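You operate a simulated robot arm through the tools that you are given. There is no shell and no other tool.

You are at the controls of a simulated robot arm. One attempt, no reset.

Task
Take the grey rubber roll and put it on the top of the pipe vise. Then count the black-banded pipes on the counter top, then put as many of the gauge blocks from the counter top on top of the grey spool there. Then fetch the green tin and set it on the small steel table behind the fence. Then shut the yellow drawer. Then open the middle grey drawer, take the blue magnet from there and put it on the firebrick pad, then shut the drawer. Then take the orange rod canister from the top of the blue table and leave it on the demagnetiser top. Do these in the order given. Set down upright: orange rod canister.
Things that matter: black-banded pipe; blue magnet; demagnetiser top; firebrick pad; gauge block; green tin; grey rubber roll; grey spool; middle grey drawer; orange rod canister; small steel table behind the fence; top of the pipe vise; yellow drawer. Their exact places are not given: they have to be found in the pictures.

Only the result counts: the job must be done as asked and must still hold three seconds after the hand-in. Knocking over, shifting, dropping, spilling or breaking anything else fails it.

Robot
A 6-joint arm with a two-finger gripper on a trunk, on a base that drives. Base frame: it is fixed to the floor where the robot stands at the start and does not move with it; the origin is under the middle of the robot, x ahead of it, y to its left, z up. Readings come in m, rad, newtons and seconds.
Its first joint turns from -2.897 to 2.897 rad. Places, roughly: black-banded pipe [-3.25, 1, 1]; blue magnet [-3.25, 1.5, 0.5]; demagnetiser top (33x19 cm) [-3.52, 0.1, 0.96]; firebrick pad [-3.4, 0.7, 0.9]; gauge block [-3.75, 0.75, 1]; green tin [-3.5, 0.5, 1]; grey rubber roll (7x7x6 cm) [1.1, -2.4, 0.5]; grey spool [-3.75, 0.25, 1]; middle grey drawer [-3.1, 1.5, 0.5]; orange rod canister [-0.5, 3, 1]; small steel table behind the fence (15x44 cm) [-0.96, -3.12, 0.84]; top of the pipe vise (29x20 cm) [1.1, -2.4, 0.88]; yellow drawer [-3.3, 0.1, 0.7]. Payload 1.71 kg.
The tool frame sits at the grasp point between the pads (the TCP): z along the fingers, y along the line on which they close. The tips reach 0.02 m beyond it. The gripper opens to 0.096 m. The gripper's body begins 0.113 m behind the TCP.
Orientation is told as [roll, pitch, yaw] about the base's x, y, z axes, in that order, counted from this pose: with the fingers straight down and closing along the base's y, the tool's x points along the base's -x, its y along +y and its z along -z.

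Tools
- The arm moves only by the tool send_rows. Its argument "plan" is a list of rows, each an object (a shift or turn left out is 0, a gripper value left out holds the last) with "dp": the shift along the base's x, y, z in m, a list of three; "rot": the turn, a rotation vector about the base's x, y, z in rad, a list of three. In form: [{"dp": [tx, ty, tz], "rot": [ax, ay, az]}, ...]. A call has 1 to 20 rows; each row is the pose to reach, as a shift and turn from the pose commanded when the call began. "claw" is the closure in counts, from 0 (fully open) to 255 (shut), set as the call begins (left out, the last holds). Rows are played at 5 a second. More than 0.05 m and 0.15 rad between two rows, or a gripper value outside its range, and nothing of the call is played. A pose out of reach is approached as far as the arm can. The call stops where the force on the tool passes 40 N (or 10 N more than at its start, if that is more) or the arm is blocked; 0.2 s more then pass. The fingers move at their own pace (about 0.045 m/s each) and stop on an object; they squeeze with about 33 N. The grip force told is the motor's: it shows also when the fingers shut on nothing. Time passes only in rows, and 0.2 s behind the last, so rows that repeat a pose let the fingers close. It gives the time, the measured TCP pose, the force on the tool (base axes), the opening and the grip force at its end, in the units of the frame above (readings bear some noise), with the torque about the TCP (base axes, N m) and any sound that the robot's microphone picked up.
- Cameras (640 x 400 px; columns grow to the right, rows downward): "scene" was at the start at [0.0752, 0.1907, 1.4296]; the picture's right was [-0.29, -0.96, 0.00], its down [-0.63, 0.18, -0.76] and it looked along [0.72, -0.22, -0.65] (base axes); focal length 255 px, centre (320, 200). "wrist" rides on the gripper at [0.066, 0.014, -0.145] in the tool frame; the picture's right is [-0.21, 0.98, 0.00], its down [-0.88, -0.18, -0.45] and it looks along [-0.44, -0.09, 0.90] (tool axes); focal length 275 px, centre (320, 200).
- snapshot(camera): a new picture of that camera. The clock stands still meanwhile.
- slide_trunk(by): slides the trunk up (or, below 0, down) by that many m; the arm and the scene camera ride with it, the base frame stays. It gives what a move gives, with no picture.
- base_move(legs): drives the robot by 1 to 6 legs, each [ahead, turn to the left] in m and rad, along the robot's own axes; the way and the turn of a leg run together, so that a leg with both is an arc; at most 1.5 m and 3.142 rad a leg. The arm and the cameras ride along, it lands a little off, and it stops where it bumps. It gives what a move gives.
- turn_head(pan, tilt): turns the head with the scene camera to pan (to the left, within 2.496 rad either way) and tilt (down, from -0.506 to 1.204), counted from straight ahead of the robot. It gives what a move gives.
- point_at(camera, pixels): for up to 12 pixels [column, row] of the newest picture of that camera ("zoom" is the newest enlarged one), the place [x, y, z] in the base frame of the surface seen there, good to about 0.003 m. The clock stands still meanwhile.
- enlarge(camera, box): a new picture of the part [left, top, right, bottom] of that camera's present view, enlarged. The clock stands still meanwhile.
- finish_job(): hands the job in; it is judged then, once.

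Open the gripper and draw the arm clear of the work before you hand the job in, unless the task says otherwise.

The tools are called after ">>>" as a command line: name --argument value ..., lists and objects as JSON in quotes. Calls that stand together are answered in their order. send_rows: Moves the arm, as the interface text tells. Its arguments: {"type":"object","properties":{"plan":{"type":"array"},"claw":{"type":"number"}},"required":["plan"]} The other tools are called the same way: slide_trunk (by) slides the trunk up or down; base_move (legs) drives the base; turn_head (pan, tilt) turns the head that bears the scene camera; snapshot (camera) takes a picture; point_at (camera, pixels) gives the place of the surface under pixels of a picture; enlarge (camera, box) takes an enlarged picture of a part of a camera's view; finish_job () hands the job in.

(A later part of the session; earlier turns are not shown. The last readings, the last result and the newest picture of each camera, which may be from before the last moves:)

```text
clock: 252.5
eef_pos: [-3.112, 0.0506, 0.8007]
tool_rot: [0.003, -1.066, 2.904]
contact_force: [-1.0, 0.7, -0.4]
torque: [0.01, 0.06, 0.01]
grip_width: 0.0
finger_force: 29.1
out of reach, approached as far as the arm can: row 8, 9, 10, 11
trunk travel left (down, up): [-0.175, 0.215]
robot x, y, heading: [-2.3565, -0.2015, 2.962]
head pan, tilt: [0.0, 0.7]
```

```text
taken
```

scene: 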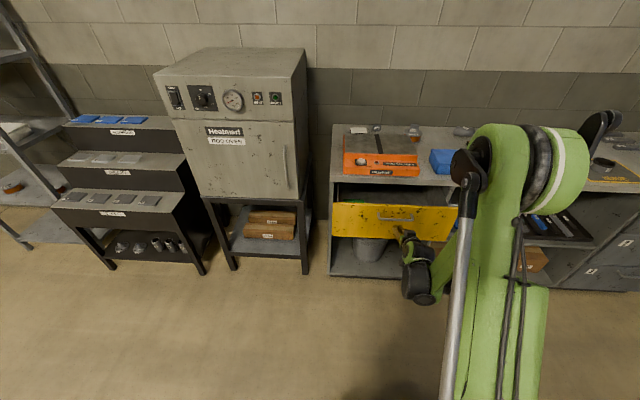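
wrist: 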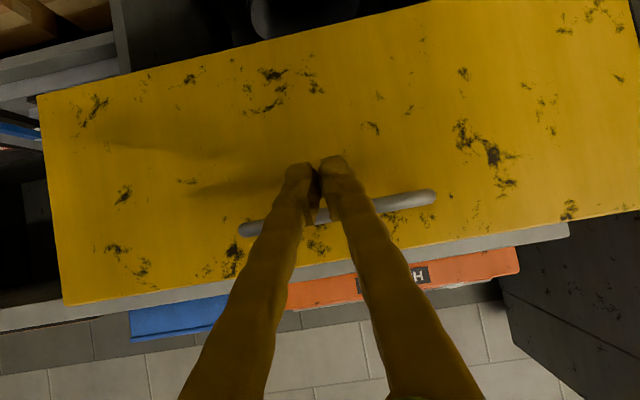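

The arm couldn't get that close, so it stopped with the fingertips at the drawer face just under the handle (z≈0.79). I start pushing along the drawer's closing direction in small rows and watch.

>>> send_rows --plan '[{"dp": [-0.0243, 0.0059, 0]}, {"dp": [-0.0486, 0.0118, 0]}, {"dp": [-0.0729, 0.0177, 0]}, {"dp": [-0.0972, 0.0236, 0]}]'

>>> snapshot --camera "wrist"

```text
clock: 253.5
eef_pos: [-3.2072, 0.0774, 0.8013]
tool_rot: [0.004, -1.068, 2.905]
contact_force: [0.3, -0.7, 0.8]
torque: [-0.04, 0.0, 0.03]
grip_width: 0.0
finger_force: 29.3
trunk travel left (down, up): [-0.175, 0.215]
robot x, y, heading: [-2.3568, -0.1987, 2.961]
head pan, tilt: [0.0, 0.7]
```

```text
taken
```

wrist: 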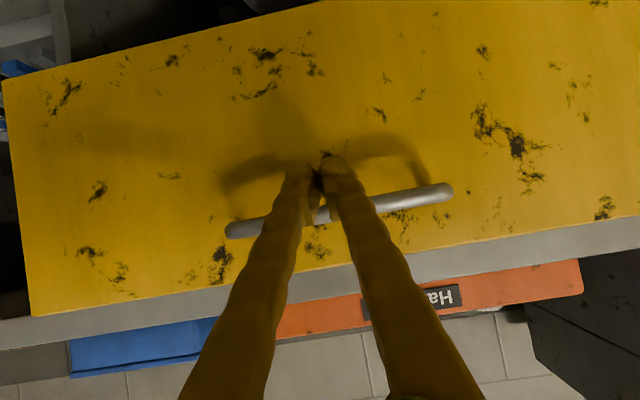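

TCP advanced ~0.1 m with little force. I check the drawer face position from the scene camera.

>>> enlarge --camera "scene" --box '[320, 150, 480, 280]'

>>> point_at --camera "zoom" --pixels '[[60, 190], [500, 205], [300, 205], [40, 135], [500, 140], [300, 170], [60, 240]]'

```text
3.08 times, centred on (400, 215) of scene
```

zoom: 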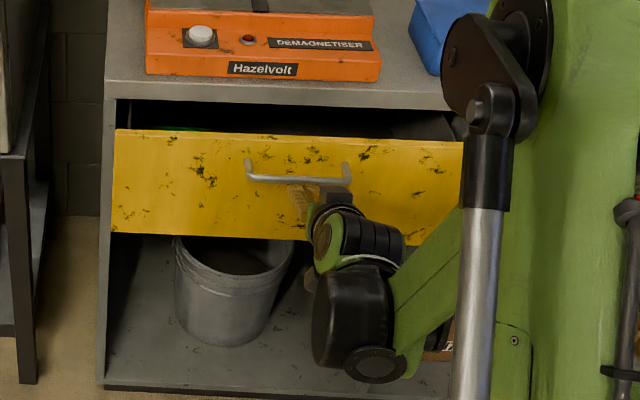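

```text
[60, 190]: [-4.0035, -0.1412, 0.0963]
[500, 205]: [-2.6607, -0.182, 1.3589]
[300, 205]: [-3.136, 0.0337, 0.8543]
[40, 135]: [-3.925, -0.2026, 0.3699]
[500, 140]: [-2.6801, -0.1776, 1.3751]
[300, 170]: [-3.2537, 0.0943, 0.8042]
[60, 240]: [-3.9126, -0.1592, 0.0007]
```

The drawer has moved in about half-way. I continue pushing another ~0.1 m with the force guard.

>>> send_rows --plan '[{"dp": [-0.0243, 0.0059, 0]}, {"dp": [-0.0486, 0.0118, 0]}, {"dp": [-0.0729, 0.0177, 0]}, {"dp": [-0.0826, 0.0201, 0]}, {"dp": [-0.0875, 0.0213, 0]}, {"dp": [-0.0923, 0.0225, 0]}]'

>>> enlarge --camera "scene" --box '[320, 150, 480, 280]'

>>> point_at --camera "zoom" --pixels '[[130, 150], [430, 150], [130, 100], [430, 105], [130, 200], [250, 160], [250, 140], [250, 120], [250, 110]]'

```text
clock: 254.3
eef_pos: [-3.2642, 0.0926, 0.8041]
tool_rot: [0.006, -1.065, 2.906]
contact_force: [6.0, -2.6, -91.7]
torque: [-0.16, -0.62, 0.03]
grip_width: 0.0
finger_force: 29.7
trunk travel left (down, up): [-0.175, 0.215]
robot x, y, heading: [-2.3589, -0.1969, 2.956]
head pan, tilt: [0.0, 0.7]
stopped in row 4: the force on the tool passed its limit at 110 N (the readings are from after the stop); the commanded pose is now the measured one
```

```text
3.08 times, centred on (400, 215) of scene
```

zoom: 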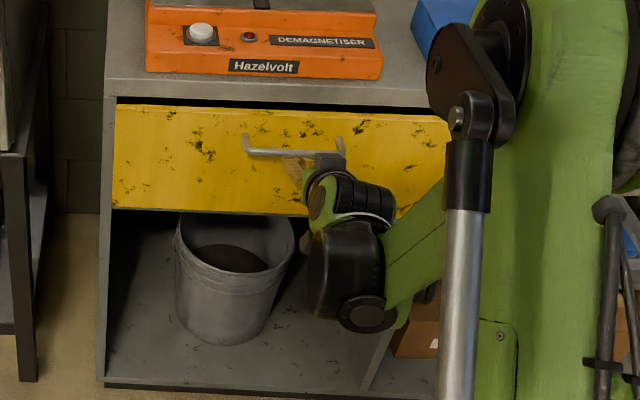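

```text
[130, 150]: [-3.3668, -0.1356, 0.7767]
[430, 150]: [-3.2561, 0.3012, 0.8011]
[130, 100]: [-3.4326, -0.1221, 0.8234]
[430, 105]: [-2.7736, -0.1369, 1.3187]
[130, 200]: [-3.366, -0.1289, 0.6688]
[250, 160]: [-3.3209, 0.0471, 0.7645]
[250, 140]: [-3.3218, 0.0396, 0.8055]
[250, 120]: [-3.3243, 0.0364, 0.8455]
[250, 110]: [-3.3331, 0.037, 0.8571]
```

The fingers wedged under the handle (vertical −92 N), so the push stopped with the face near (-3.32,0.047), ~1.7 cm proud of the counter edge. I ease down and back out, then lower to push below the handle.

>>> send_rows --plan '[{"dp": [0.004, -0.001, -0.006]}, {"dp": [0.02, -0.005, -0.01]}, {"dp": [0.045, -0.011, -0.02]}, {"dp": [0.07, -0.017, -0.035]}, {"dp": [0.085, -0.0207, -0.06]}, {"dp": [0.085, -0.0207, -0.085]}, {"dp": [0.085, -0.0207, -0.085]}]'

>>> snapshot --camera "wrist"

>>> enlarge --camera "scene" --box '[320, 150, 480, 280]'

```text
clock: 255.9
eef_pos: [-3.1779, 0.071, 0.7266]
tool_rot: [0.006, -1.077, 2.904]
contact_force: [0.3, -0.5, -0.5]
torque: [0.03, -0.01, 0.01]
grip_width: 0.0
finger_force: 29.7
trunk travel left (down, up): [-0.175, 0.215]
robot x, y, heading: [-2.3572, -0.1965, 2.955]
head pan, tilt: [0.0, 0.7]
```

```text
taken
```

wrist: 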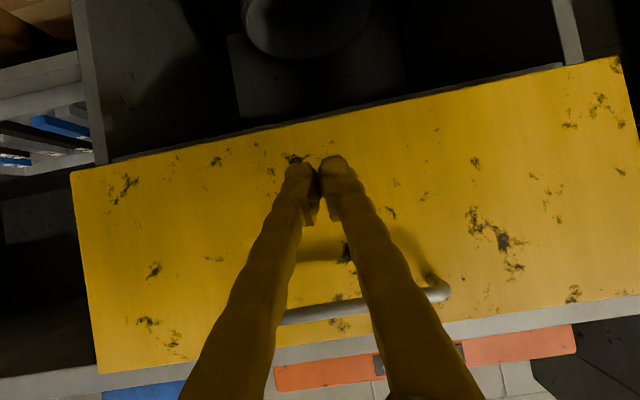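

```text
3.08 times, centred on (400, 215) of scene
```

zoom: 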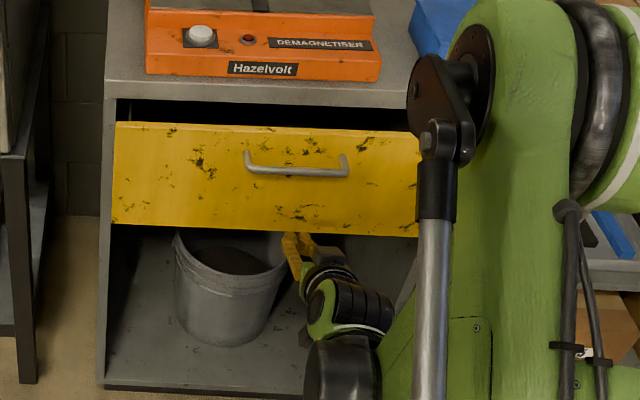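

Backing out dragged the drawer out a bit, but now the fingers are below the handle (tip z≈0.72) with clearance. I push again along the closing direction until it stops.

>>> send_rows --plan '[{"dp": [-0.0194, 0.0047, 0]}, {"dp": [-0.0389, 0.0095, 0]}, {"dp": [-0.0583, 0.0142, 0]}, {"dp": [-0.0777, 0.0189, 0]}, {"dp": [-0.0923, 0.0225, 0]}, {"dp": [-0.102, 0.0248, 0]}, {"dp": [-0.1069, 0.026, 0]}, {"dp": [-0.1117, 0.0272, 0]}, {"dp": [-0.1166, 0.0284, 0]}, {"dp": [-0.1215, 0.0296, 0]}, {"dp": [-0.1263, 0.0307, 0]}]'

>>> enlarge --camera "scene" --box '[320, 150, 480, 280]'

>>> point_at --camera "zoom" --pixels '[[130, 150], [400, 150], [130, 90], [130, 200], [250, 180], [250, 140], [250, 120], [250, 100], [107, 150]]'

```text
clock: 257.9
eef_pos: [-3.2771, 0.0969, 0.7407]
tool_rot: [0.006, -1.091, 2.903]
contact_force: [0.7, -0.4, 0.6]
torque: [0.0, 0.01, -0.02]
grip_width: 0.0
finger_force: 29.6
trunk travel left (down, up): [-0.175, 0.215]
robot x, y, heading: [-2.3546, -0.2018, 2.956]
head pan, tilt: [0.0, 0.7]
stopped in row 9: the force on the tool passed its limit at 52 N (the readings are from after the stop); the commanded pose is now the measured one
```

```text
3.08 times, centred on (400, 215) of scene
```

zoom: 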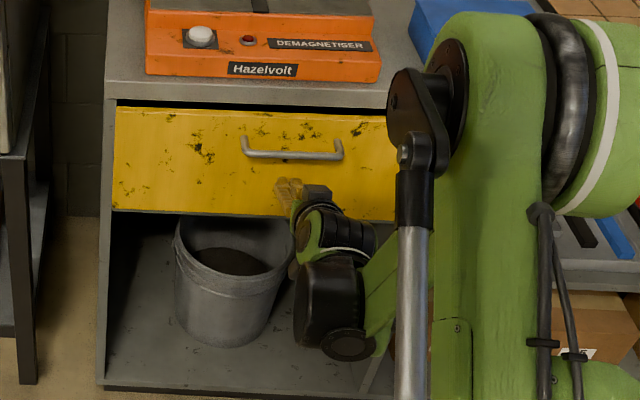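

```text
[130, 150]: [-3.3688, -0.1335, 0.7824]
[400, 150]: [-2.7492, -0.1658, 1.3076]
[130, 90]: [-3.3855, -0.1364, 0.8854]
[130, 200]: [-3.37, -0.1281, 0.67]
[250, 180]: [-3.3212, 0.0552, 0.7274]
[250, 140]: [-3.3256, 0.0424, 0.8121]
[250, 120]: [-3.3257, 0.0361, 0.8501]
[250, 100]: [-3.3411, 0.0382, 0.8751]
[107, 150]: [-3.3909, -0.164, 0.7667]
```

The push ended on a hard stop (52 N); the face is 1.5 cm proud of the carcass, probably its overlay thickness. I compare with the closed grey drawers' faces to confirm.

>>> turn_head --pan -0.75 --tilt 0.5

>>> snapshot --camera "scene"

```text
clock: 259.0
eef_pos: [-3.2791, 0.0968, 0.7394]
tool_rot: [0.006, -1.087, 2.903]
contact_force: [0.5, -0.6, 0.0]
torque: [0.0, -0.01, 0.04]
grip_width: 0.0002
finger_force: 29.5
trunk travel left (down, up): [-0.175, 0.215]
robot x, y, heading: [-2.3559, -0.2016, 2.961]
head pan, tilt: [-0.75, 0.499]
```

```text
taken
```

scene: 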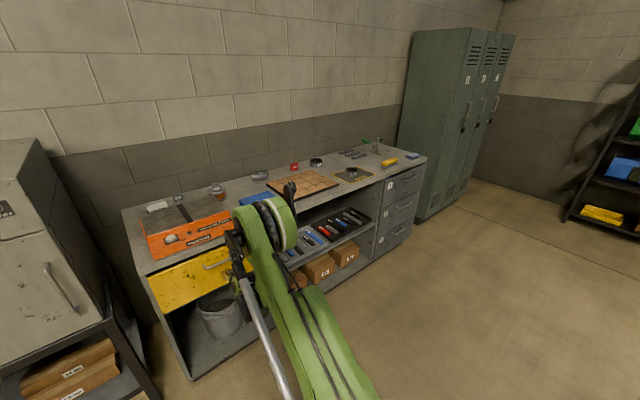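

>>> enlarge --camera "scene" --box '[340, 140, 440, 270]'

>>> enlarge --camera "scene" --box '[120, 200, 280, 380]'

```text
3.08 times, centred on (390, 205) of scene
```

zoom: 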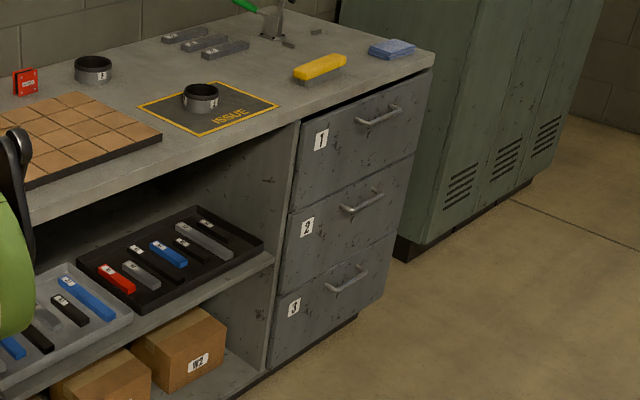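

```text
2.22 times, centred on (200, 290) of scene
```

zoom: 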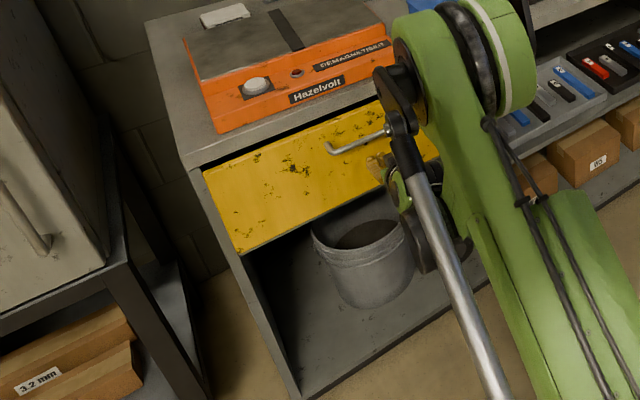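

I measure faces and carcass edges in both zooms to compare protrusions.

>>> point_at --camera "zoom" --pixels '[[215, 185], [245, 245], [300, 140], [198, 172], [240, 270], [270, 330], [205, 160], [320, 110]]'

>>> enlarge --camera "scene" --box '[340, 140, 440, 270]'

>>> point_at --camera "zoom" --pixels '[[345, 115], [400, 125], [340, 160], [335, 200], [390, 210], [300, 250], [320, 320], [370, 260], [345, 97], [430, 65], [285, 200], [275, 300]]'

```text
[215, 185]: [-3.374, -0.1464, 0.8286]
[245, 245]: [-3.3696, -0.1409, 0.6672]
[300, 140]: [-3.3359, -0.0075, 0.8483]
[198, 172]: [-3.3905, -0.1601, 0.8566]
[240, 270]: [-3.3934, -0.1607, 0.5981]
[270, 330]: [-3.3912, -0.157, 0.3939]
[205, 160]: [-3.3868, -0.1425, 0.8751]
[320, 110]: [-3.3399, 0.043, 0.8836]
```

```text
3.08 times, centred on (390, 205) of scene
```

zoom: 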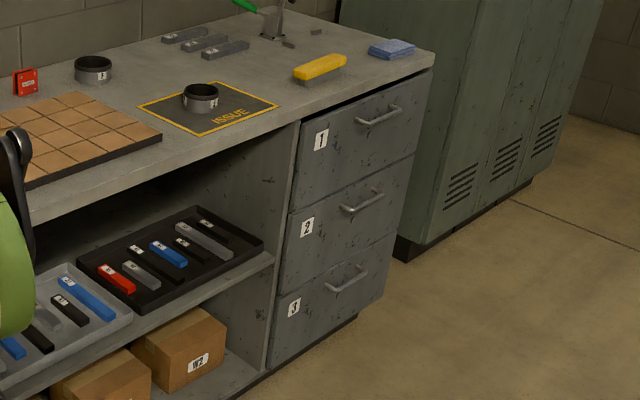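

```text
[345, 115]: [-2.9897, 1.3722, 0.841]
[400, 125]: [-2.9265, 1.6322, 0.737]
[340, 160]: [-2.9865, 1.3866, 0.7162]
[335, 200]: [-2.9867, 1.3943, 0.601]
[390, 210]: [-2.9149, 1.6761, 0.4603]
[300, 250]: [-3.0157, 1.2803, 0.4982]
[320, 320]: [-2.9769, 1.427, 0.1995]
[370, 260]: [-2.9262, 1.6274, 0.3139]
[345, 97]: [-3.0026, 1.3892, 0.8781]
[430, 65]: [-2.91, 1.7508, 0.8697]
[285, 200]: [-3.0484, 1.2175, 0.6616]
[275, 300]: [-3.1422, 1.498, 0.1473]
```

Grey drawer faces protrude the same ~1.6 cm, so the yellow drawer is shut. I back the fingers straight out from under the handle, then raise and return the tool to pointing down.

>>> send_rows --plan '[{"dp": [0.0194, -0.0047, -0.003]}, {"dp": [0.0486, -0.0118, -0.004]}, {"dp": [0.0826, -0.0201, -0.004]}, {"dp": [0.1166, -0.0284, 0]}, {"dp": [0.13, -0.0316, 0.04], "rot": [-0.0253, -0.104, 0]}, {"dp": [0.1433, -0.0347, 0.08], "rot": [-0.0506, -0.208, 0]}, {"dp": [0.1566, -0.0379, 0.12], "rot": [-0.0759, -0.312, 0]}, {"dp": [0.17, -0.041, 0.16], "rot": [-0.1012, -0.416, 0]}, {"dp": [0.1833, -0.0442, 0.2], "rot": [-0.1265, -0.52, 0]}, {"dp": [0.1966, -0.0474, 0.24], "rot": [-0.1518, -0.624, 0]}, {"dp": [0.21, -0.0505, 0.28], "rot": [-0.1771, -0.728, 0]}, {"dp": [0.2233, -0.0537, 0.32], "rot": [-0.2024, -0.832, 0]}, {"dp": [0.2366, -0.0568, 0.36], "rot": [-0.2277, -0.936, 0]}, {"dp": [0.25, -0.06, 0.4], "rot": [-0.257, -1.055, 0]}, {"dp": [0.25, -0.06, 0.4], "rot": [-0.257, -1.055, 0]}]'

>>> turn_head --pan 0.0 --tilt 0.6

>>> snapshot --camera "scene"

```text
clock: 262.2
eef_pos: [-3.0312, 0.0358, 1.1431]
tool_rot: [0.008, -0.002, 2.903]
contact_force: [0.7, 0.1, 0.2]
torque: [0.01, -0.04, -0.01]
grip_width: 0.0
finger_force: 29.3
out of reach, approached as far as the arm can: row 4
trunk travel left (down, up): [-0.175, 0.215]
robot x, y, heading: [-2.3575, -0.1997, 2.953]
head pan, tilt: [-0.75, 0.499]
```

```text
clock: 263.3
eef_pos: [-3.031, 0.0371, 1.1416]
tool_rot: [0.007, -0.001, 2.903]
contact_force: [0.4, 0.4, 0.6]
torque: [0.02, 0.0, 0.02]
grip_width: 0.0
finger_force: 29.8
trunk travel left (down, up): [-0.175, 0.215]
robot x, y, heading: [-2.3543, -0.2003, 2.957]
head pan, tilt: [0.0, 0.6]
```

```text
taken
```

scene: 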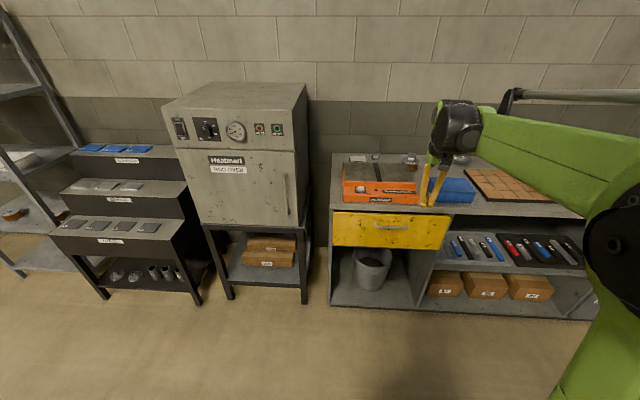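

The yellow drawer looks shut. I verify its face position once more.

>>> enlarge --camera "scene" --box '[320, 180, 470, 290]'

>>> point_at --camera "zoom" --pixels '[[80, 180], [80, 215], [500, 200], [500, 225], [300, 220], [300, 125], [500, 130], [60, 105]]'

```text
3.64 times, centred on (395, 235) of scene
```

zoom: 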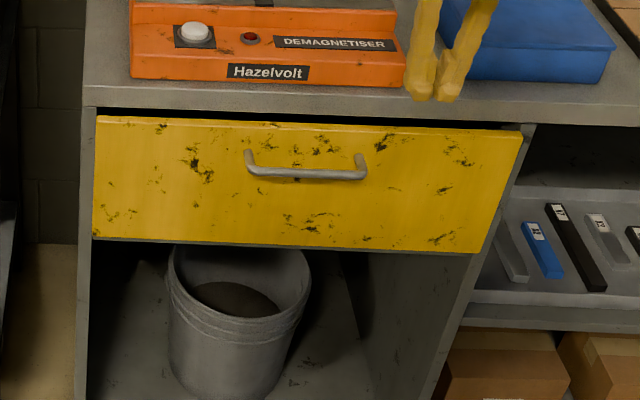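

```text
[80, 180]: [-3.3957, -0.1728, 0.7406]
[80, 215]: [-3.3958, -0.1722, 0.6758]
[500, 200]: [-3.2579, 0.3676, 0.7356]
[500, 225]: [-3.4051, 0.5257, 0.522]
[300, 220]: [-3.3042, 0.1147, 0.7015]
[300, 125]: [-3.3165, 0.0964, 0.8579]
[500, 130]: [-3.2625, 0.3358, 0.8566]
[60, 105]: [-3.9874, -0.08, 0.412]
```

Yellow drawer is shut. Next I retract a little and drive to a spot ~1.1 m in front of the grey drawers, facing them.

>>> send_rows --plan '[{"dp": [0.04, -0.014, 0.02]}, {"dp": [0.08, -0.028, 0.04]}, {"dp": [0.12, -0.042, 0.06]}, {"dp": [0.16, -0.056, 0.06]}, {"dp": [0.2, -0.07, 0.06]}]' --claw 0

>>> base_move --legs '[[0, -1.7], [0.74, 0], [0.74, 0], [0, 1.646]]'

>>> turn_head --pan 0.0 --tilt 0.75

>>> snapshot --camera "scene"

```text
clock: 264.5
eef_pos: [-2.8274, -0.0358, 1.2022]
tool_rot: [0.006, -0.004, 2.903]
contact_force: [1.0, -0.3, 0.1]
torque: [0.02, 0.09, -0.01]
grip_width: 0.0962
finger_force: 0.0
trunk travel left (down, up): [-0.175, 0.215]
robot x, y, heading: [-2.3564, -0.1984, 2.96]
head pan, tilt: [0.0, 0.6]
```

```text
clock: 287.2
eef_pos: [-2.3892, 1.3677, 1.2006]
tool_rot: [0.006, -0.002, 2.867]
contact_force: [-0.8, -0.1, -0.6]
torque: [0.01, -0.01, -0.03]
grip_width: 0.096
finger_force: 0.1
trunk travel left (down, up): [-0.175, 0.215]
robot x, y, heading: [-1.9243, 1.1882, 2.923]
head pan, tilt: [0.0, 0.6]
```

```text
clock: 287.9
eef_pos: [-2.383, 1.3649, 1.2046]
tool_rot: [0.007, -0.007, 2.868]
contact_force: [0.0, 0.0, 0.2]
torque: [0.02, 0.04, -0.02]
grip_width: 0.096
finger_force: 0.0
trunk travel left (down, up): [-0.175, 0.215]
robot x, y, heading: [-1.9226, 1.1903, 2.918]
head pan, tilt: [0.0, 0.75]
```

```text
taken
```

scene: 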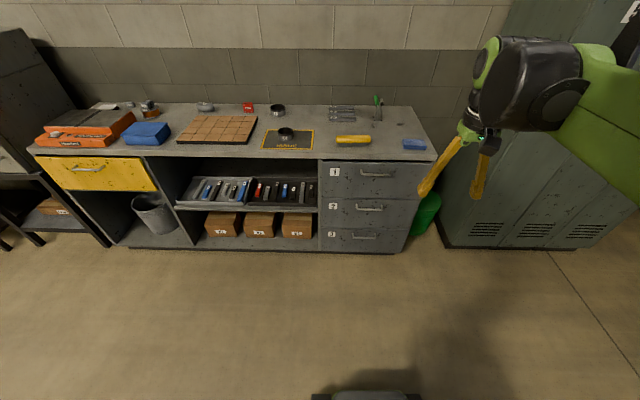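

I'm in front of the grey drawers. I zoom and measure drawer 2 (middle): face, handle and its gap.

>>> enlarge --camera "scene" --box '[310, 150, 450, 260]'

```text
3.64 times, centred on (380, 205) of scene
```

zoom: 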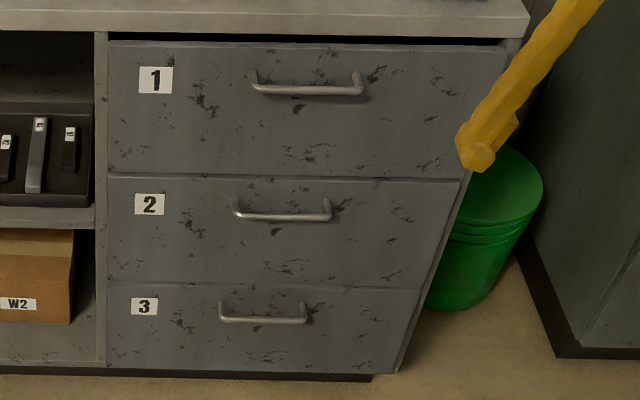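

>>> point_at --camera "zoom" --pixels '[[110, 180], [460, 182], [110, 275], [420, 285], [240, 214], [325, 217], [282, 217], [282, 240], [282, 190], [235, 203], [332, 203], [282, 208]]'

>>> point_at --camera "zoom" --pixels '[[110, 45], [500, 50], [110, 170], [300, 90], [300, 130], [260, 90], [350, 91], [282, 270], [282, 175], [105, 100], [110, 370], [390, 370]]'

```text
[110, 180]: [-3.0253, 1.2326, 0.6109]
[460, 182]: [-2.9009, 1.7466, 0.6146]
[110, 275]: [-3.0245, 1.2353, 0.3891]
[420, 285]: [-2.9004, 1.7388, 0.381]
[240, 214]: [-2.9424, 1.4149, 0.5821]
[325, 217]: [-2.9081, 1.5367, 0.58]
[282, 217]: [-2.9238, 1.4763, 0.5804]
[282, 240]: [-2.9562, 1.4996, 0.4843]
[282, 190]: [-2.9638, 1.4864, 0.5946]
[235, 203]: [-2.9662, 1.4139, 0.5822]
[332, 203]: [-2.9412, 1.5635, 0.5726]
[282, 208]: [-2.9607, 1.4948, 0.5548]
```

```text
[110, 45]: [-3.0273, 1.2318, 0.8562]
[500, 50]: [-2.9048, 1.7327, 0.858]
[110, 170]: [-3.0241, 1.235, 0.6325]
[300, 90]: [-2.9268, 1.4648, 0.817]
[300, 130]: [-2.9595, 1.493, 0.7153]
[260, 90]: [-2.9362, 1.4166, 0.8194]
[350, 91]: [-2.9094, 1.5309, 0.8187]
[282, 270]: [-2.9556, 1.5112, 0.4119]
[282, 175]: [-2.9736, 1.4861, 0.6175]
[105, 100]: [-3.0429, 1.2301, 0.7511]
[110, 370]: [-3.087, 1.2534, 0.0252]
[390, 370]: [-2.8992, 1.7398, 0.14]
```

Handle bar 2: centre ≈(-2.931,1.4775,0.581), ~3.4 cm off the face. I lower the trunk and rotate the tool 90° so the fingers will close vertically around the bar.

>>> slide_trunk --by -0.15

>>> send_rows --plan '[{"dp": [0, 0, 0], "rot": [0, 0, -0.14]}, {"dp": [0, 0, 0], "rot": [0, 0, -0.28]}, {"dp": [0, 0, 0], "rot": [0, 0, -0.42]}, {"dp": [0, 0, 0], "rot": [0, 0, -0.56]}, {"dp": [0, 0, 0], "rot": [0, 0, -0.7]}, {"dp": [0, 0, 0], "rot": [0, 0, -0.84]}, {"dp": [0, 0, 0], "rot": [0, 0, -0.98]}, {"dp": [0, 0, 0], "rot": [0, 0, -1.12]}, {"dp": [0, 0, 0], "rot": [0, 0, -1.26]}, {"dp": [0, 0, 0], "rot": [0, 0, -1.4]}, {"dp": [0, 0, 0], "rot": [0, 0, -1.5346]}, {"dp": [0, 0, 0], "rot": [0, 0, -1.5346]}]'

```text
clock: 289.6
eef_pos: [-2.3753, 1.3647, 1.0574]
tool_rot: [0.009, -0.015, 2.866]
contact_force: [-0.7, 0.0, -0.9]
torque: [0.0, -0.13, -0.02]
grip_width: 0.096
finger_force: 0.1
trunk travel left (down, up): [-0.025, 0.365]
robot x, y, heading: [-1.9249, 1.1871, 2.926]
head pan, tilt: [0.0, 0.75]
```

```text
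clock: 292.2
eef_pos: [-2.3723, 1.3648, 1.0579]
tool_rot: [0.006, -0.018, 1.333]
contact_force: [0.4, 0.0, 0.6]
torque: [-0.01, 0.0, -0.02]
grip_width: 0.096
finger_force: 0.0
trunk travel left (down, up): [-0.025, 0.365]
robot x, y, heading: [-1.9186, 1.189, 2.925]
head pan, tilt: [0.0, 0.75]
```

Yaw is now 1.333 (90° off). I move to the pre-grasp 10 cm in front of the handle while pitching the tool forward to near horizontal.

>>> send_rows --plan '[{"dp": [-0.0308, 0.006, -0.0305], "rot": [0.0215, 0.0888, 0]}, {"dp": [-0.0616, 0.0119, -0.0611], "rot": [0.043, 0.1777, 0]}, {"dp": [-0.0923, 0.0178, -0.0916], "rot": [0.0645, 0.2665, 0]}, {"dp": [-0.1231, 0.0238, -0.1221], "rot": [0.086, 0.3553, 0]}, {"dp": [-0.1539, 0.0297, -0.1527], "rot": [0.1075, 0.4442, 0]}, {"dp": [-0.1847, 0.0357, -0.1832], "rot": [0.129, 0.533, 0]}, {"dp": [-0.2155, 0.0416, -0.2137], "rot": [0.1505, 0.6218, 0]}, {"dp": [-0.2462, 0.0476, -0.2443], "rot": [0.172, 0.7107, 0]}, {"dp": [-0.277, 0.0535, -0.2748], "rot": [0.1935, 0.7995, 0]}, {"dp": [-0.3078, 0.0595, -0.3053], "rot": [0.215, 0.8883, 0]}, {"dp": [-0.3386, 0.0654, -0.3359], "rot": [0.2365, 0.9772, 0]}, {"dp": [-0.3694, 0.0714, -0.3664], "rot": [0.258, 1.066, 0]}, {"dp": [-0.4001, 0.0773, -0.3969], "rot": [0.2795, 1.1548, 0]}, {"dp": [-0.4309, 0.0833, -0.4275], "rot": [0.301, 1.2437, 0]}, {"dp": [-0.4617, 0.0892, -0.458], "rot": [0.3225, 1.3325, 0]}, {"dp": [-0.4617, 0.0892, -0.458], "rot": [0.3225, 1.3325, 0]}]'

>>> snapshot --camera "wrist"

>>> snapshot --camera "scene"

```text
clock: 295.6
eef_pos: [-2.8309, 1.4534, 0.6014]
tool_rot: [1.377, -0.002, 1.316]
contact_force: [-0.2, -0.4, 1.5]
torque: [-0.02, 0.0, 0.01]
grip_width: 0.0962
finger_force: 0.1
trunk travel left (down, up): [-0.025, 0.365]
robot x, y, heading: [-1.9233, 1.1876, 2.924]
head pan, tilt: [0.0, 0.75]
```

```text
taken
```

wrist: 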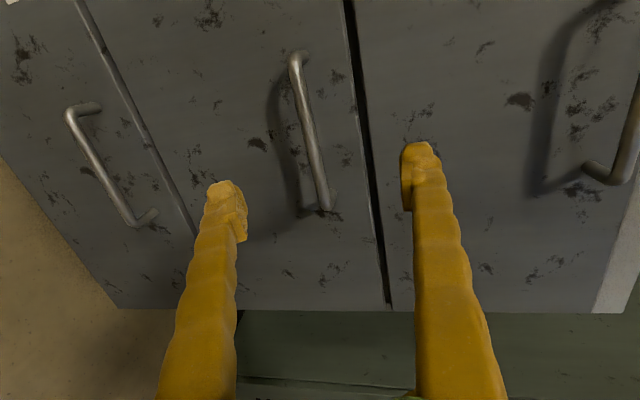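

```text
taken
```

scene: 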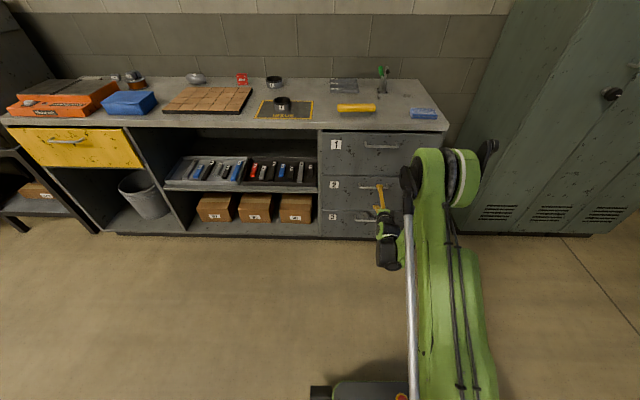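

The handle bar (313,130 in the wrist view) lies between the fingers. I measure it from here.

>>> point_at --camera "wrist" --pixels '[[296, 80], [304, 110], [311, 140], [318, 170], [325, 195], [270, 140], [345, 140]]'

```text
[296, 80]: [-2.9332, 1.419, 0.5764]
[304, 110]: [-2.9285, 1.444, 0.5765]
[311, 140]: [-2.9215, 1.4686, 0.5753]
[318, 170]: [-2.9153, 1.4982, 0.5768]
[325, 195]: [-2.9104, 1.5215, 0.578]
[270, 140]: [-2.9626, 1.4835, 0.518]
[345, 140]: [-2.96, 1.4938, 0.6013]
```

Bar at z≈0.577. I advance along the tool axis with the fingers opened to ~0.07 m, stopping 4 mm short of centring on the bar, then close.

>>> send_rows --plan '[{"dp": [-0.024, 0.0058, -0.006]}, {"dp": [-0.048, 0.0115, -0.012]}, {"dp": [-0.072, 0.0173, -0.018]}, {"dp": [-0.085, 0.0205, -0.0215]}, {"dp": [-0.096, 0.023, -0.024]}, {"dp": [-0.096, 0.023, -0.024]}]' --claw 69

>>> snapshot --camera "wrist"

```text
clock: 297.0
eef_pos: [-2.9292, 1.4752, 0.5765]
tool_rot: [1.379, -0.004, 1.316]
contact_force: [1.2, -0.6, 0.6]
torque: [-0.01, -0.01, 0.01]
grip_width: 0.0698
finger_force: 0.1
trunk travel left (down, up): [-0.025, 0.365]
robot x, y, heading: [-1.9193, 1.1853, 2.926]
head pan, tilt: [0.0, 0.75]
```

```text
taken
```

wrist: 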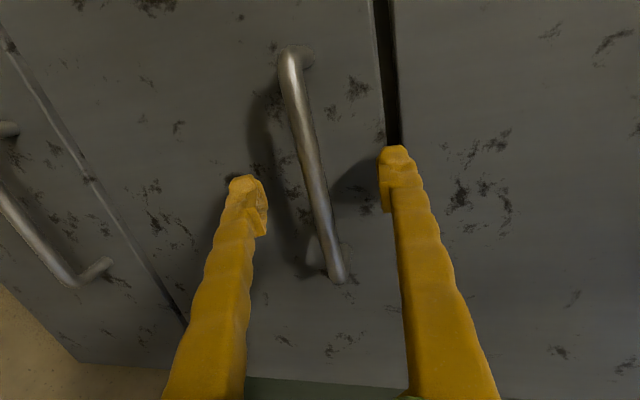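

The bar runs between the fingers. I close the gripper on it.

>>> send_rows --plan '[{"dp": [0, 0, 0]}, {"dp": [0, 0, 0]}, {"dp": [0, 0, 0]}, {"dp": [0, 0, 0]}, {"dp": [0, 0, 0]}, {"dp": [0, 0, 0]}]' --claw 255

>>> snapshot --camera "wrist"

```text
clock: 298.4
eef_pos: [-2.9284, 1.4747, 0.5741]
tool_rot: [1.377, -0.004, 1.316]
contact_force: [12.0, -3.3, -14.4]
torque: [-0.04, 0.01, 0.02]
grip_width: 0.0065
finger_force: 35.3
trunk travel left (down, up): [-0.025, 0.365]
robot x, y, heading: [-1.9196, 1.1849, 2.92]
head pan, tilt: [0.0, 0.75]
```

```text
taken
```

wrist: 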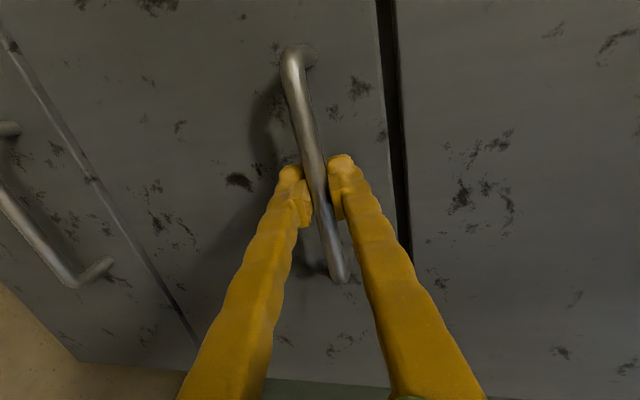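

The bar is gripped. I pull along the drawer's opening direction (+n) in small rows, relaxing z by 3 mm.

>>> send_rows --plan '[{"dp": [0.01, -0.0024, -0.002]}, {"dp": [0.0292, -0.0071, -0.003]}, {"dp": [0.0486, -0.0118, -0.003]}, {"dp": [0.068, -0.0165, -0.003]}, {"dp": [0.0875, -0.0212, -0.003]}]'

>>> snapshot --camera "wrist"

```text
clock: 299.6
eef_pos: [-2.8416, 1.4531, 0.5744]
tool_rot: [1.381, -0.004, 1.317]
contact_force: [-3.2, -14.3, 34.8]
torque: [-0.02, 0.0, -0.01]
grip_width: 0.0064
finger_force: 35.1
trunk travel left (down, up): [-0.025, 0.365]
robot x, y, heading: [-1.9205, 1.1893, 2.927]
head pan, tilt: [0.0, 0.75]
```

```text
taken
```

wrist: 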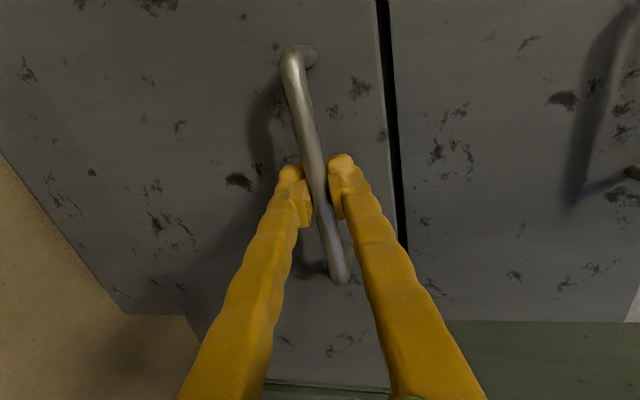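

The drawer follows. I relax +2 mm in z (35 N vertical) and keep pulling ~0.1 m more.

>>> send_rows --plan '[{"dp": [0.0049, -0.0012, 0.002]}, {"dp": [0.0243, -0.0059, 0.002]}, {"dp": [0.0437, -0.0106, 0.002]}, {"dp": [0.0632, -0.0153, 0.002]}, {"dp": [0.0826, -0.02, 0.002]}, {"dp": [0.1021, -0.0247, 0.002]}]'

>>> snapshot --camera "scene"

```text
clock: 300.5
eef_pos: [-2.8069, 1.4445, 0.5855]
tool_rot: [1.374, -0.002, 1.323]
contact_force: [4.6, -0.6, -76.4]
torque: [0.02, 0.04, -0.04]
grip_width: 0.0292
finger_force: 34.8
out of reach, approached as far as the arm can: row 3, 4
trunk travel left (down, up): [-0.025, 0.365]
robot x, y, heading: [-1.9227, 1.1868, 2.918]
head pan, tilt: [0.0, 0.75]
stopped in row 4: the force on the tool passed its limit at 60 N (the readings are from after the stop); the commanded pose is now the measured one
```

```text
taken
```

scene: 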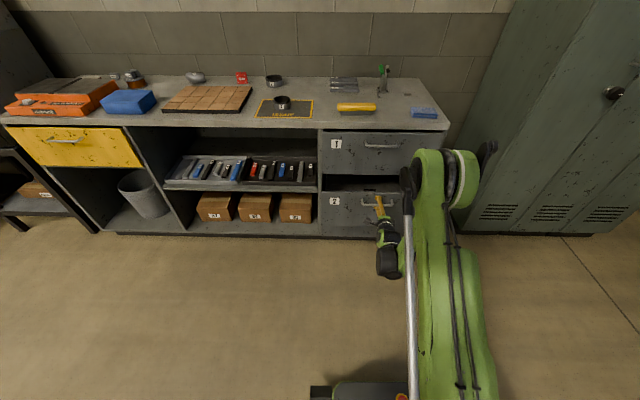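

The horizontal pose hit its inner reach limit. I check the grip; then I'll pull by driving the base backward instead.

>>> snapshot --camera "wrist"

```text
taken
```

wrist: 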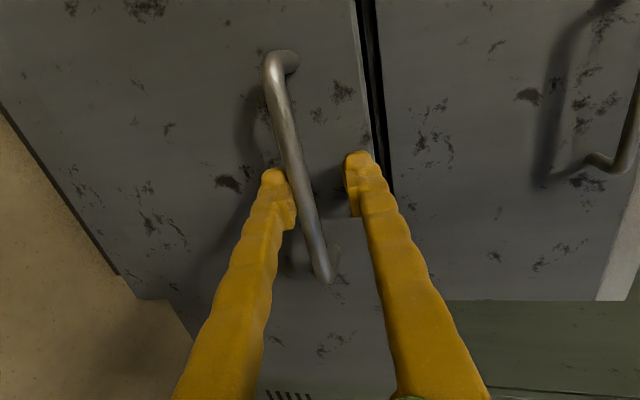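

The bar is pressed by the lower finger only. I open, re-centre on the bar (down ~9 mm, 8 mm forward) and look.

>>> send_rows --plan '[{"dp": [0, 0, 0]}, {"dp": [0, 0, 0]}, {"dp": [-0.004, 0.001, -0.003]}, {"dp": [-0.008, 0.002, -0.006]}, {"dp": [-0.008, 0.002, -0.009]}, {"dp": [-0.008, 0.002, -0.009]}]' --claw 100

>>> snapshot --camera "wrist"

>>> point_at --camera "wrist" --pixels '[[280, 110], [290, 150], [300, 190], [312, 240], [230, 120], [340, 110]]'

```text
clock: 301.9
eef_pos: [-2.8148, 1.4476, 0.5839]
tool_rot: [1.383, -0.002, 1.319]
contact_force: [0.1, -0.5, 0.8]
torque: [-0.02, 0.02, 0.04]
grip_width: 0.0584
finger_force: 0.0
trunk travel left (down, up): [-0.025, 0.365]
robot x, y, heading: [-1.9202, 1.1912, 2.923]
head pan, tilt: [0.0, 0.75]
```

```text
taken
```

wrist: 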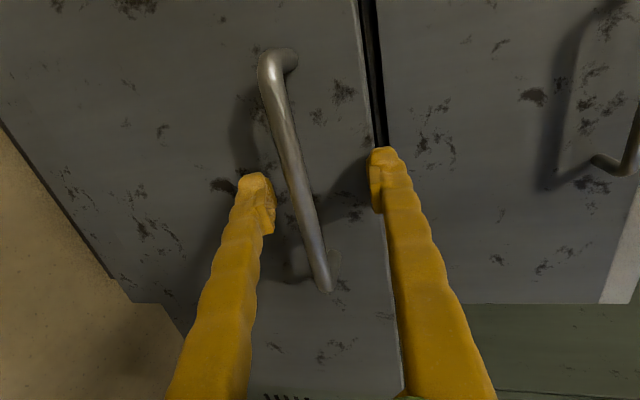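

```text
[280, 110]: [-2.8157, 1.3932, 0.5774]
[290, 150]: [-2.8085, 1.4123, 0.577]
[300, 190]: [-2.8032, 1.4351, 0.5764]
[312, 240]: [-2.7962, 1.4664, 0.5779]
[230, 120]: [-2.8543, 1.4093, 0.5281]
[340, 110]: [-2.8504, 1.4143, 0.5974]
```

The drawer is open ~0.13 m; bar at z 0.577. I lower 6 mm and re-grip.

>>> send_rows --plan '[{"dp": [0, 0, -0.003]}, {"dp": [0, 0, -0.0065]}, {"dp": [0, 0, -0.0065]}]'

>>> send_rows --plan '[{"dp": [0, 0, 0]}, {"dp": [0, 0, 0]}, {"dp": [0, 0, 0]}, {"dp": [0, 0, 0]}, {"dp": [0, 0, 0]}]' --claw 255

```text
clock: 302.7
eef_pos: [-2.8164, 1.4469, 0.5791]
tool_rot: [1.381, -0.001, 1.322]
contact_force: [0.7, 0.2, 0.8]
torque: [0.0, 0.02, 0.0]
grip_width: 0.0584
finger_force: 0.1
out of reach, approached as far as the arm can: row 2, 3
trunk travel left (down, up): [-0.025, 0.365]
robot x, y, heading: [-1.9184, 1.1896, 2.924]
head pan, tilt: [0.0, 0.75]
```

```text
clock: 303.7
eef_pos: [-2.8098, 1.4455, 0.5846]
tool_rot: [1.381, -0.002, 1.32]
contact_force: [4.2, 3.2, -76.0]
torque: [0.1, 0.71, 0.6]
grip_width: 0.0288
finger_force: 33.0
trunk travel left (down, up): [-0.025, 0.365]
robot x, y, heading: [-1.9218, 1.1887, 2.92]
head pan, tilt: [0.0, 0.75]
stopped in row 5: the force on the tool passed its limit at 44 N (the readings are from after the stop); the commanded pose is now the measured one
```

The arm is at its limit here and pushes up oddly. I open the gripper, back the base off 0.13 m so the arm works at a comfortable radius, and re-grip there.

>>> send_rows --plan '[{"dp": [0, 0, 0]}, {"dp": [0, 0, 0]}, {"dp": [0, 0, 0]}, {"dp": [-0.002, 0.0005, -0.004]}]' --claw 60

>>> base_move --legs '[[-0.15, 0]]'

>>> snapshot --camera "wrist"

>>> snapshot --camera "scene"

```text
clock: 304.7
eef_pos: [-2.8089, 1.4458, 0.5903]
tool_rot: [1.393, -0.001, 1.32]
contact_force: [0.4, -0.4, -0.7]
torque: [0.01, 0.01, 0.0]
grip_width: 0.0735
finger_force: 0.0
out of reach, approached as far as the arm can: row 4
trunk travel left (down, up): [-0.025, 0.365]
robot x, y, heading: [-1.921, 1.1836, 2.919]
head pan, tilt: [0.0, 0.75]
```

```text
clock: 306.4
eef_pos: [-2.6625, 1.4147, 0.5903]
tool_rot: [1.392, -0.001, 1.318]
contact_force: [0.6, -0.1, -1.1]
torque: [0.02, -0.03, 0.02]
grip_width: 0.0735
finger_force: 0.0
trunk travel left (down, up): [-0.025, 0.365]
robot x, y, heading: [-1.7769, 1.1542, 2.923]
head pan, tilt: [0.0, 0.75]
```

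```text
taken
```

wrist: 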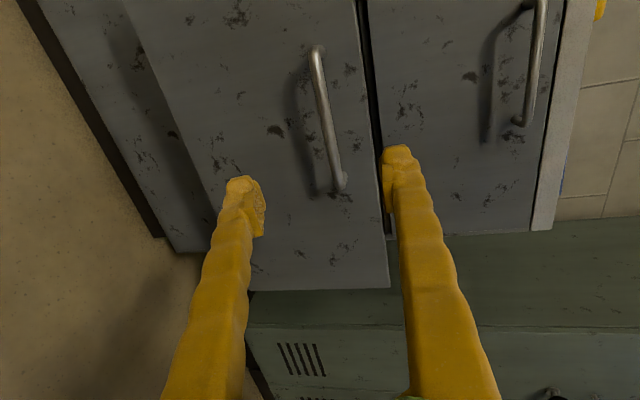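

```text
taken
```

scene: 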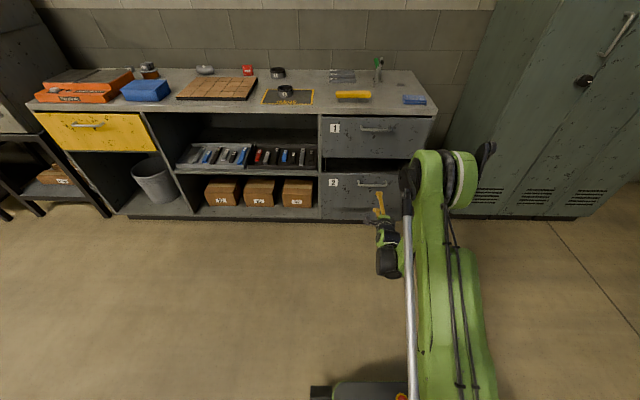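

Clear of the handle. I measure the bar again from the wrist view.

>>> point_at --camera "wrist" --pixels '[[318, 70], [323, 105], [330, 140], [337, 170], [300, 140], [355, 140], [375, 200]]'

```text
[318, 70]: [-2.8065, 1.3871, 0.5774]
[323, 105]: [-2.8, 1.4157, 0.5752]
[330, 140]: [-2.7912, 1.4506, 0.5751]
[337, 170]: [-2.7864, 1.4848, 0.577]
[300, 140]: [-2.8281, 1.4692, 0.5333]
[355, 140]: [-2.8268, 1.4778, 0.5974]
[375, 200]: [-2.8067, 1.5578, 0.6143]
```

I extend the arm 0.139 m onto the bar (r≈1.06) and close.

>>> send_rows --plan '[{"dp": [-0.035, 0.0067, -0.0035]}, {"dp": [-0.07, 0.0135, -0.007]}, {"dp": [-0.1, 0.0193, -0.01]}, {"dp": [-0.12, 0.0231, -0.012]}, {"dp": [-0.1365, 0.0263, -0.0135]}, {"dp": [-0.1365, 0.0263, -0.0135]}]'

>>> send_rows --plan '[{"dp": [0, 0, 0]}, {"dp": [0, 0, 0]}, {"dp": [0, 0, 0]}, {"dp": [0, 0, 0]}, {"dp": [0, 0, 0]}, {"dp": [0, 0, 0]}]' --claw 255

>>> snapshot --camera "wrist"

```text
clock: 307.8
eef_pos: [-2.789, 1.4376, 0.5918]
tool_rot: [1.408, -0.003, 1.319]
contact_force: [-0.6, 0.4, 0.2]
torque: [-0.03, 0.01, 0.0]
grip_width: 0.0733
finger_force: 0.1
trunk travel left (down, up): [-0.025, 0.365]
robot x, y, heading: [-1.7723, 1.1573, 2.925]
head pan, tilt: [0.0, 0.75]
```

```text
clock: 308.8
eef_pos: [-2.7773, 1.4338, 0.6112]
tool_rot: [1.422, -0.001, 1.318]
contact_force: [0.7, 0.8, 0.8]
torque: [0.03, -0.12, 0.0]
grip_width: 0.0
finger_force: 12.4
trunk travel left (down, up): [-0.025, 0.365]
robot x, y, heading: [-1.7742, 1.1542, 2.92]
head pan, tilt: [0.0, 0.75]
stopped in row 5: the force on the tool passed its limit at 43 N (the readings are from after the stop); the commanded pose is now the measured one
```

```text
taken
```

wrist: 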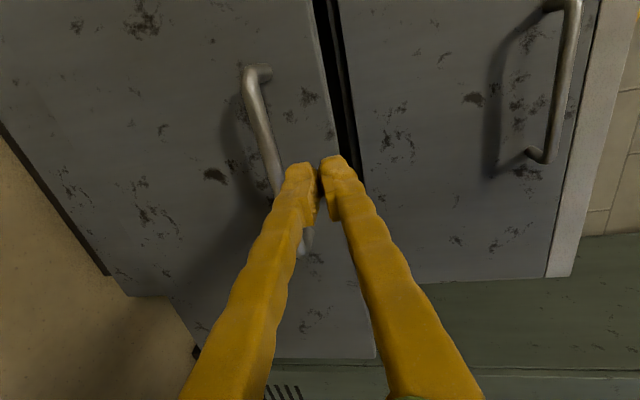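

The fingers ended up above the bar (the TCP was 1.5 cm high). I back off 6 cm, lower to bar height with the gripper open, and check before closing.

>>> send_rows --plan '[{"dp": [0.02, -0.005, 0.004]}, {"dp": [0.058, -0.014, 0.0]}, {"dp": [0.058, -0.014, -0.018]}, {"dp": [0.058, -0.014, -0.036]}, {"dp": [0.058, -0.014, -0.036]}]'

>>> send_rows --plan '[{"dp": [0, 0, 0]}, {"dp": [0, 0, 0]}, {"dp": [0, 0, 0]}, {"dp": [0, 0, 0]}]' --claw 60

>>> snapshot --camera "wrist"

```text
clock: 310.0
eef_pos: [-2.7233, 1.4208, 0.5698]
tool_rot: [1.418, -0.002, 1.318]
contact_force: [0.0, 0.3, -0.2]
torque: [-0.01, 0.0, 0.01]
grip_width: 0.0003
finger_force: 29.1
trunk travel left (down, up): [-0.025, 0.365]
robot x, y, heading: [-1.777, 1.1553, 2.919]
head pan, tilt: [0.0, 0.75]
```

```text
clock: 311.0
eef_pos: [-2.7222, 1.4199, 0.5705]
tool_rot: [1.42, -0.002, 1.318]
contact_force: [-0.3, -0.1, -0.3]
torque: [-0.03, -0.04, 0.0]
grip_width: 0.0734
finger_force: 0.1
trunk travel left (down, up): [-0.025, 0.365]
robot x, y, heading: [-1.7724, 1.1569, 2.917]
head pan, tilt: [0.0, 0.75]
```

```text
taken
```

wrist: 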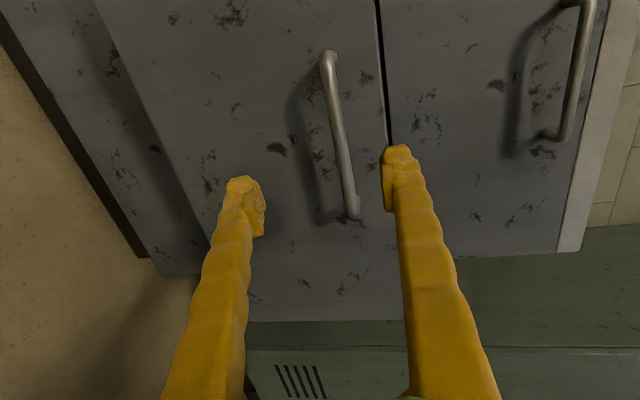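

I re-measure the bar position before advancing.

>>> point_at --camera "wrist" --pixels '[[328, 70], [334, 105], [340, 140], [347, 175], [352, 200]]'

```text
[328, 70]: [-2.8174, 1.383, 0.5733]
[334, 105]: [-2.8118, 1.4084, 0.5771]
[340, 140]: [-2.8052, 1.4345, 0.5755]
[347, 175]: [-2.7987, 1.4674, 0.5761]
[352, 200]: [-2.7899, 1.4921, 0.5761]
```

Bar centre ≈(-2.81,1.439,0.576). I advance to it and verify the pose before closing.

>>> send_rows --plan '[{"dp": [-0.03, 0.0065, 0.002]}, {"dp": [-0.058, 0.0125, 0.004]}, {"dp": [-0.084, 0.018, 0.006]}, {"dp": [-0.084, 0.018, 0.006]}]'

>>> snapshot --camera "wrist"

```text
clock: 312.0
eef_pos: [-2.8071, 1.4376, 0.5768]
tool_rot: [1.419, -0.003, 1.319]
contact_force: [0.4, 0.5, 0.1]
torque: [-0.03, 0.02, 0.01]
grip_width: 0.0734
finger_force: 0.0
trunk travel left (down, up): [-0.025, 0.365]
robot x, y, heading: [-1.7679, 1.1525, 2.92]
head pan, tilt: [0.0, 0.75]
```

```text
taken
```

wrist: 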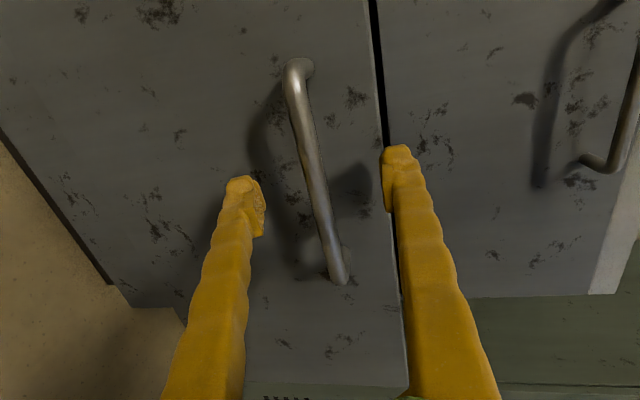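

Well centred. I close on the bar.

>>> send_rows --plan '[{"dp": [0, 0, 0]}, {"dp": [0, 0, 0]}, {"dp": [0, 0, 0]}, {"dp": [0, 0, 0]}, {"dp": [0, 0, 0]}, {"dp": [0, 0, 0]}]' --claw 255

```text
clock: 313.4
eef_pos: [-2.8067, 1.4388, 0.5751]
tool_rot: [1.417, 0.0, 1.321]
contact_force: [1.7, 0.9, -9.9]
torque: [0.0, -0.03, -0.04]
grip_width: 0.0071
finger_force: 35.3
trunk travel left (down, up): [-0.025, 0.365]
robot x, y, heading: [-1.775, 1.1565, 2.926]
head pan, tilt: [0.0, 0.75]
```

Gripped. I pull by driving the base back 0.1 m with the grip held, and check that the drawer follows.

>>> base_move --legs '[[-0.1, 0]]'

>>> snapshot --camera "wrist"

```text
clock: 314.7
eef_pos: [-2.7098, 1.4143, 0.5759]
tool_rot: [1.417, -0.002, 1.321]
contact_force: [-9.3, -32.9, -12.7]
torque: [-0.09, -0.03, 0.21]
grip_width: 0.0074
finger_force: 34.8
trunk travel left (down, up): [-0.025, 0.365]
robot x, y, heading: [-1.6746, 1.1347, 2.923]
head pan, tilt: [0.0, 0.75]
```

```text
taken
```

wrist: 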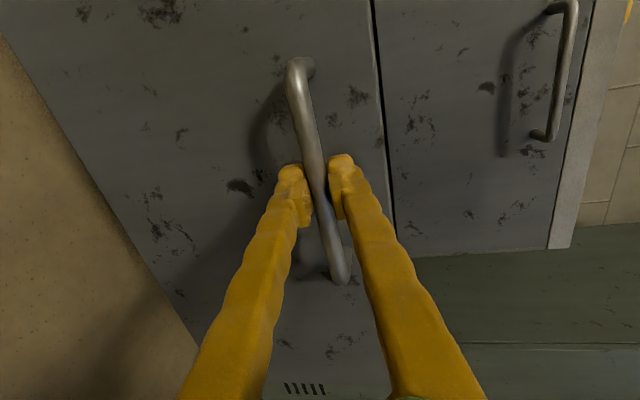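

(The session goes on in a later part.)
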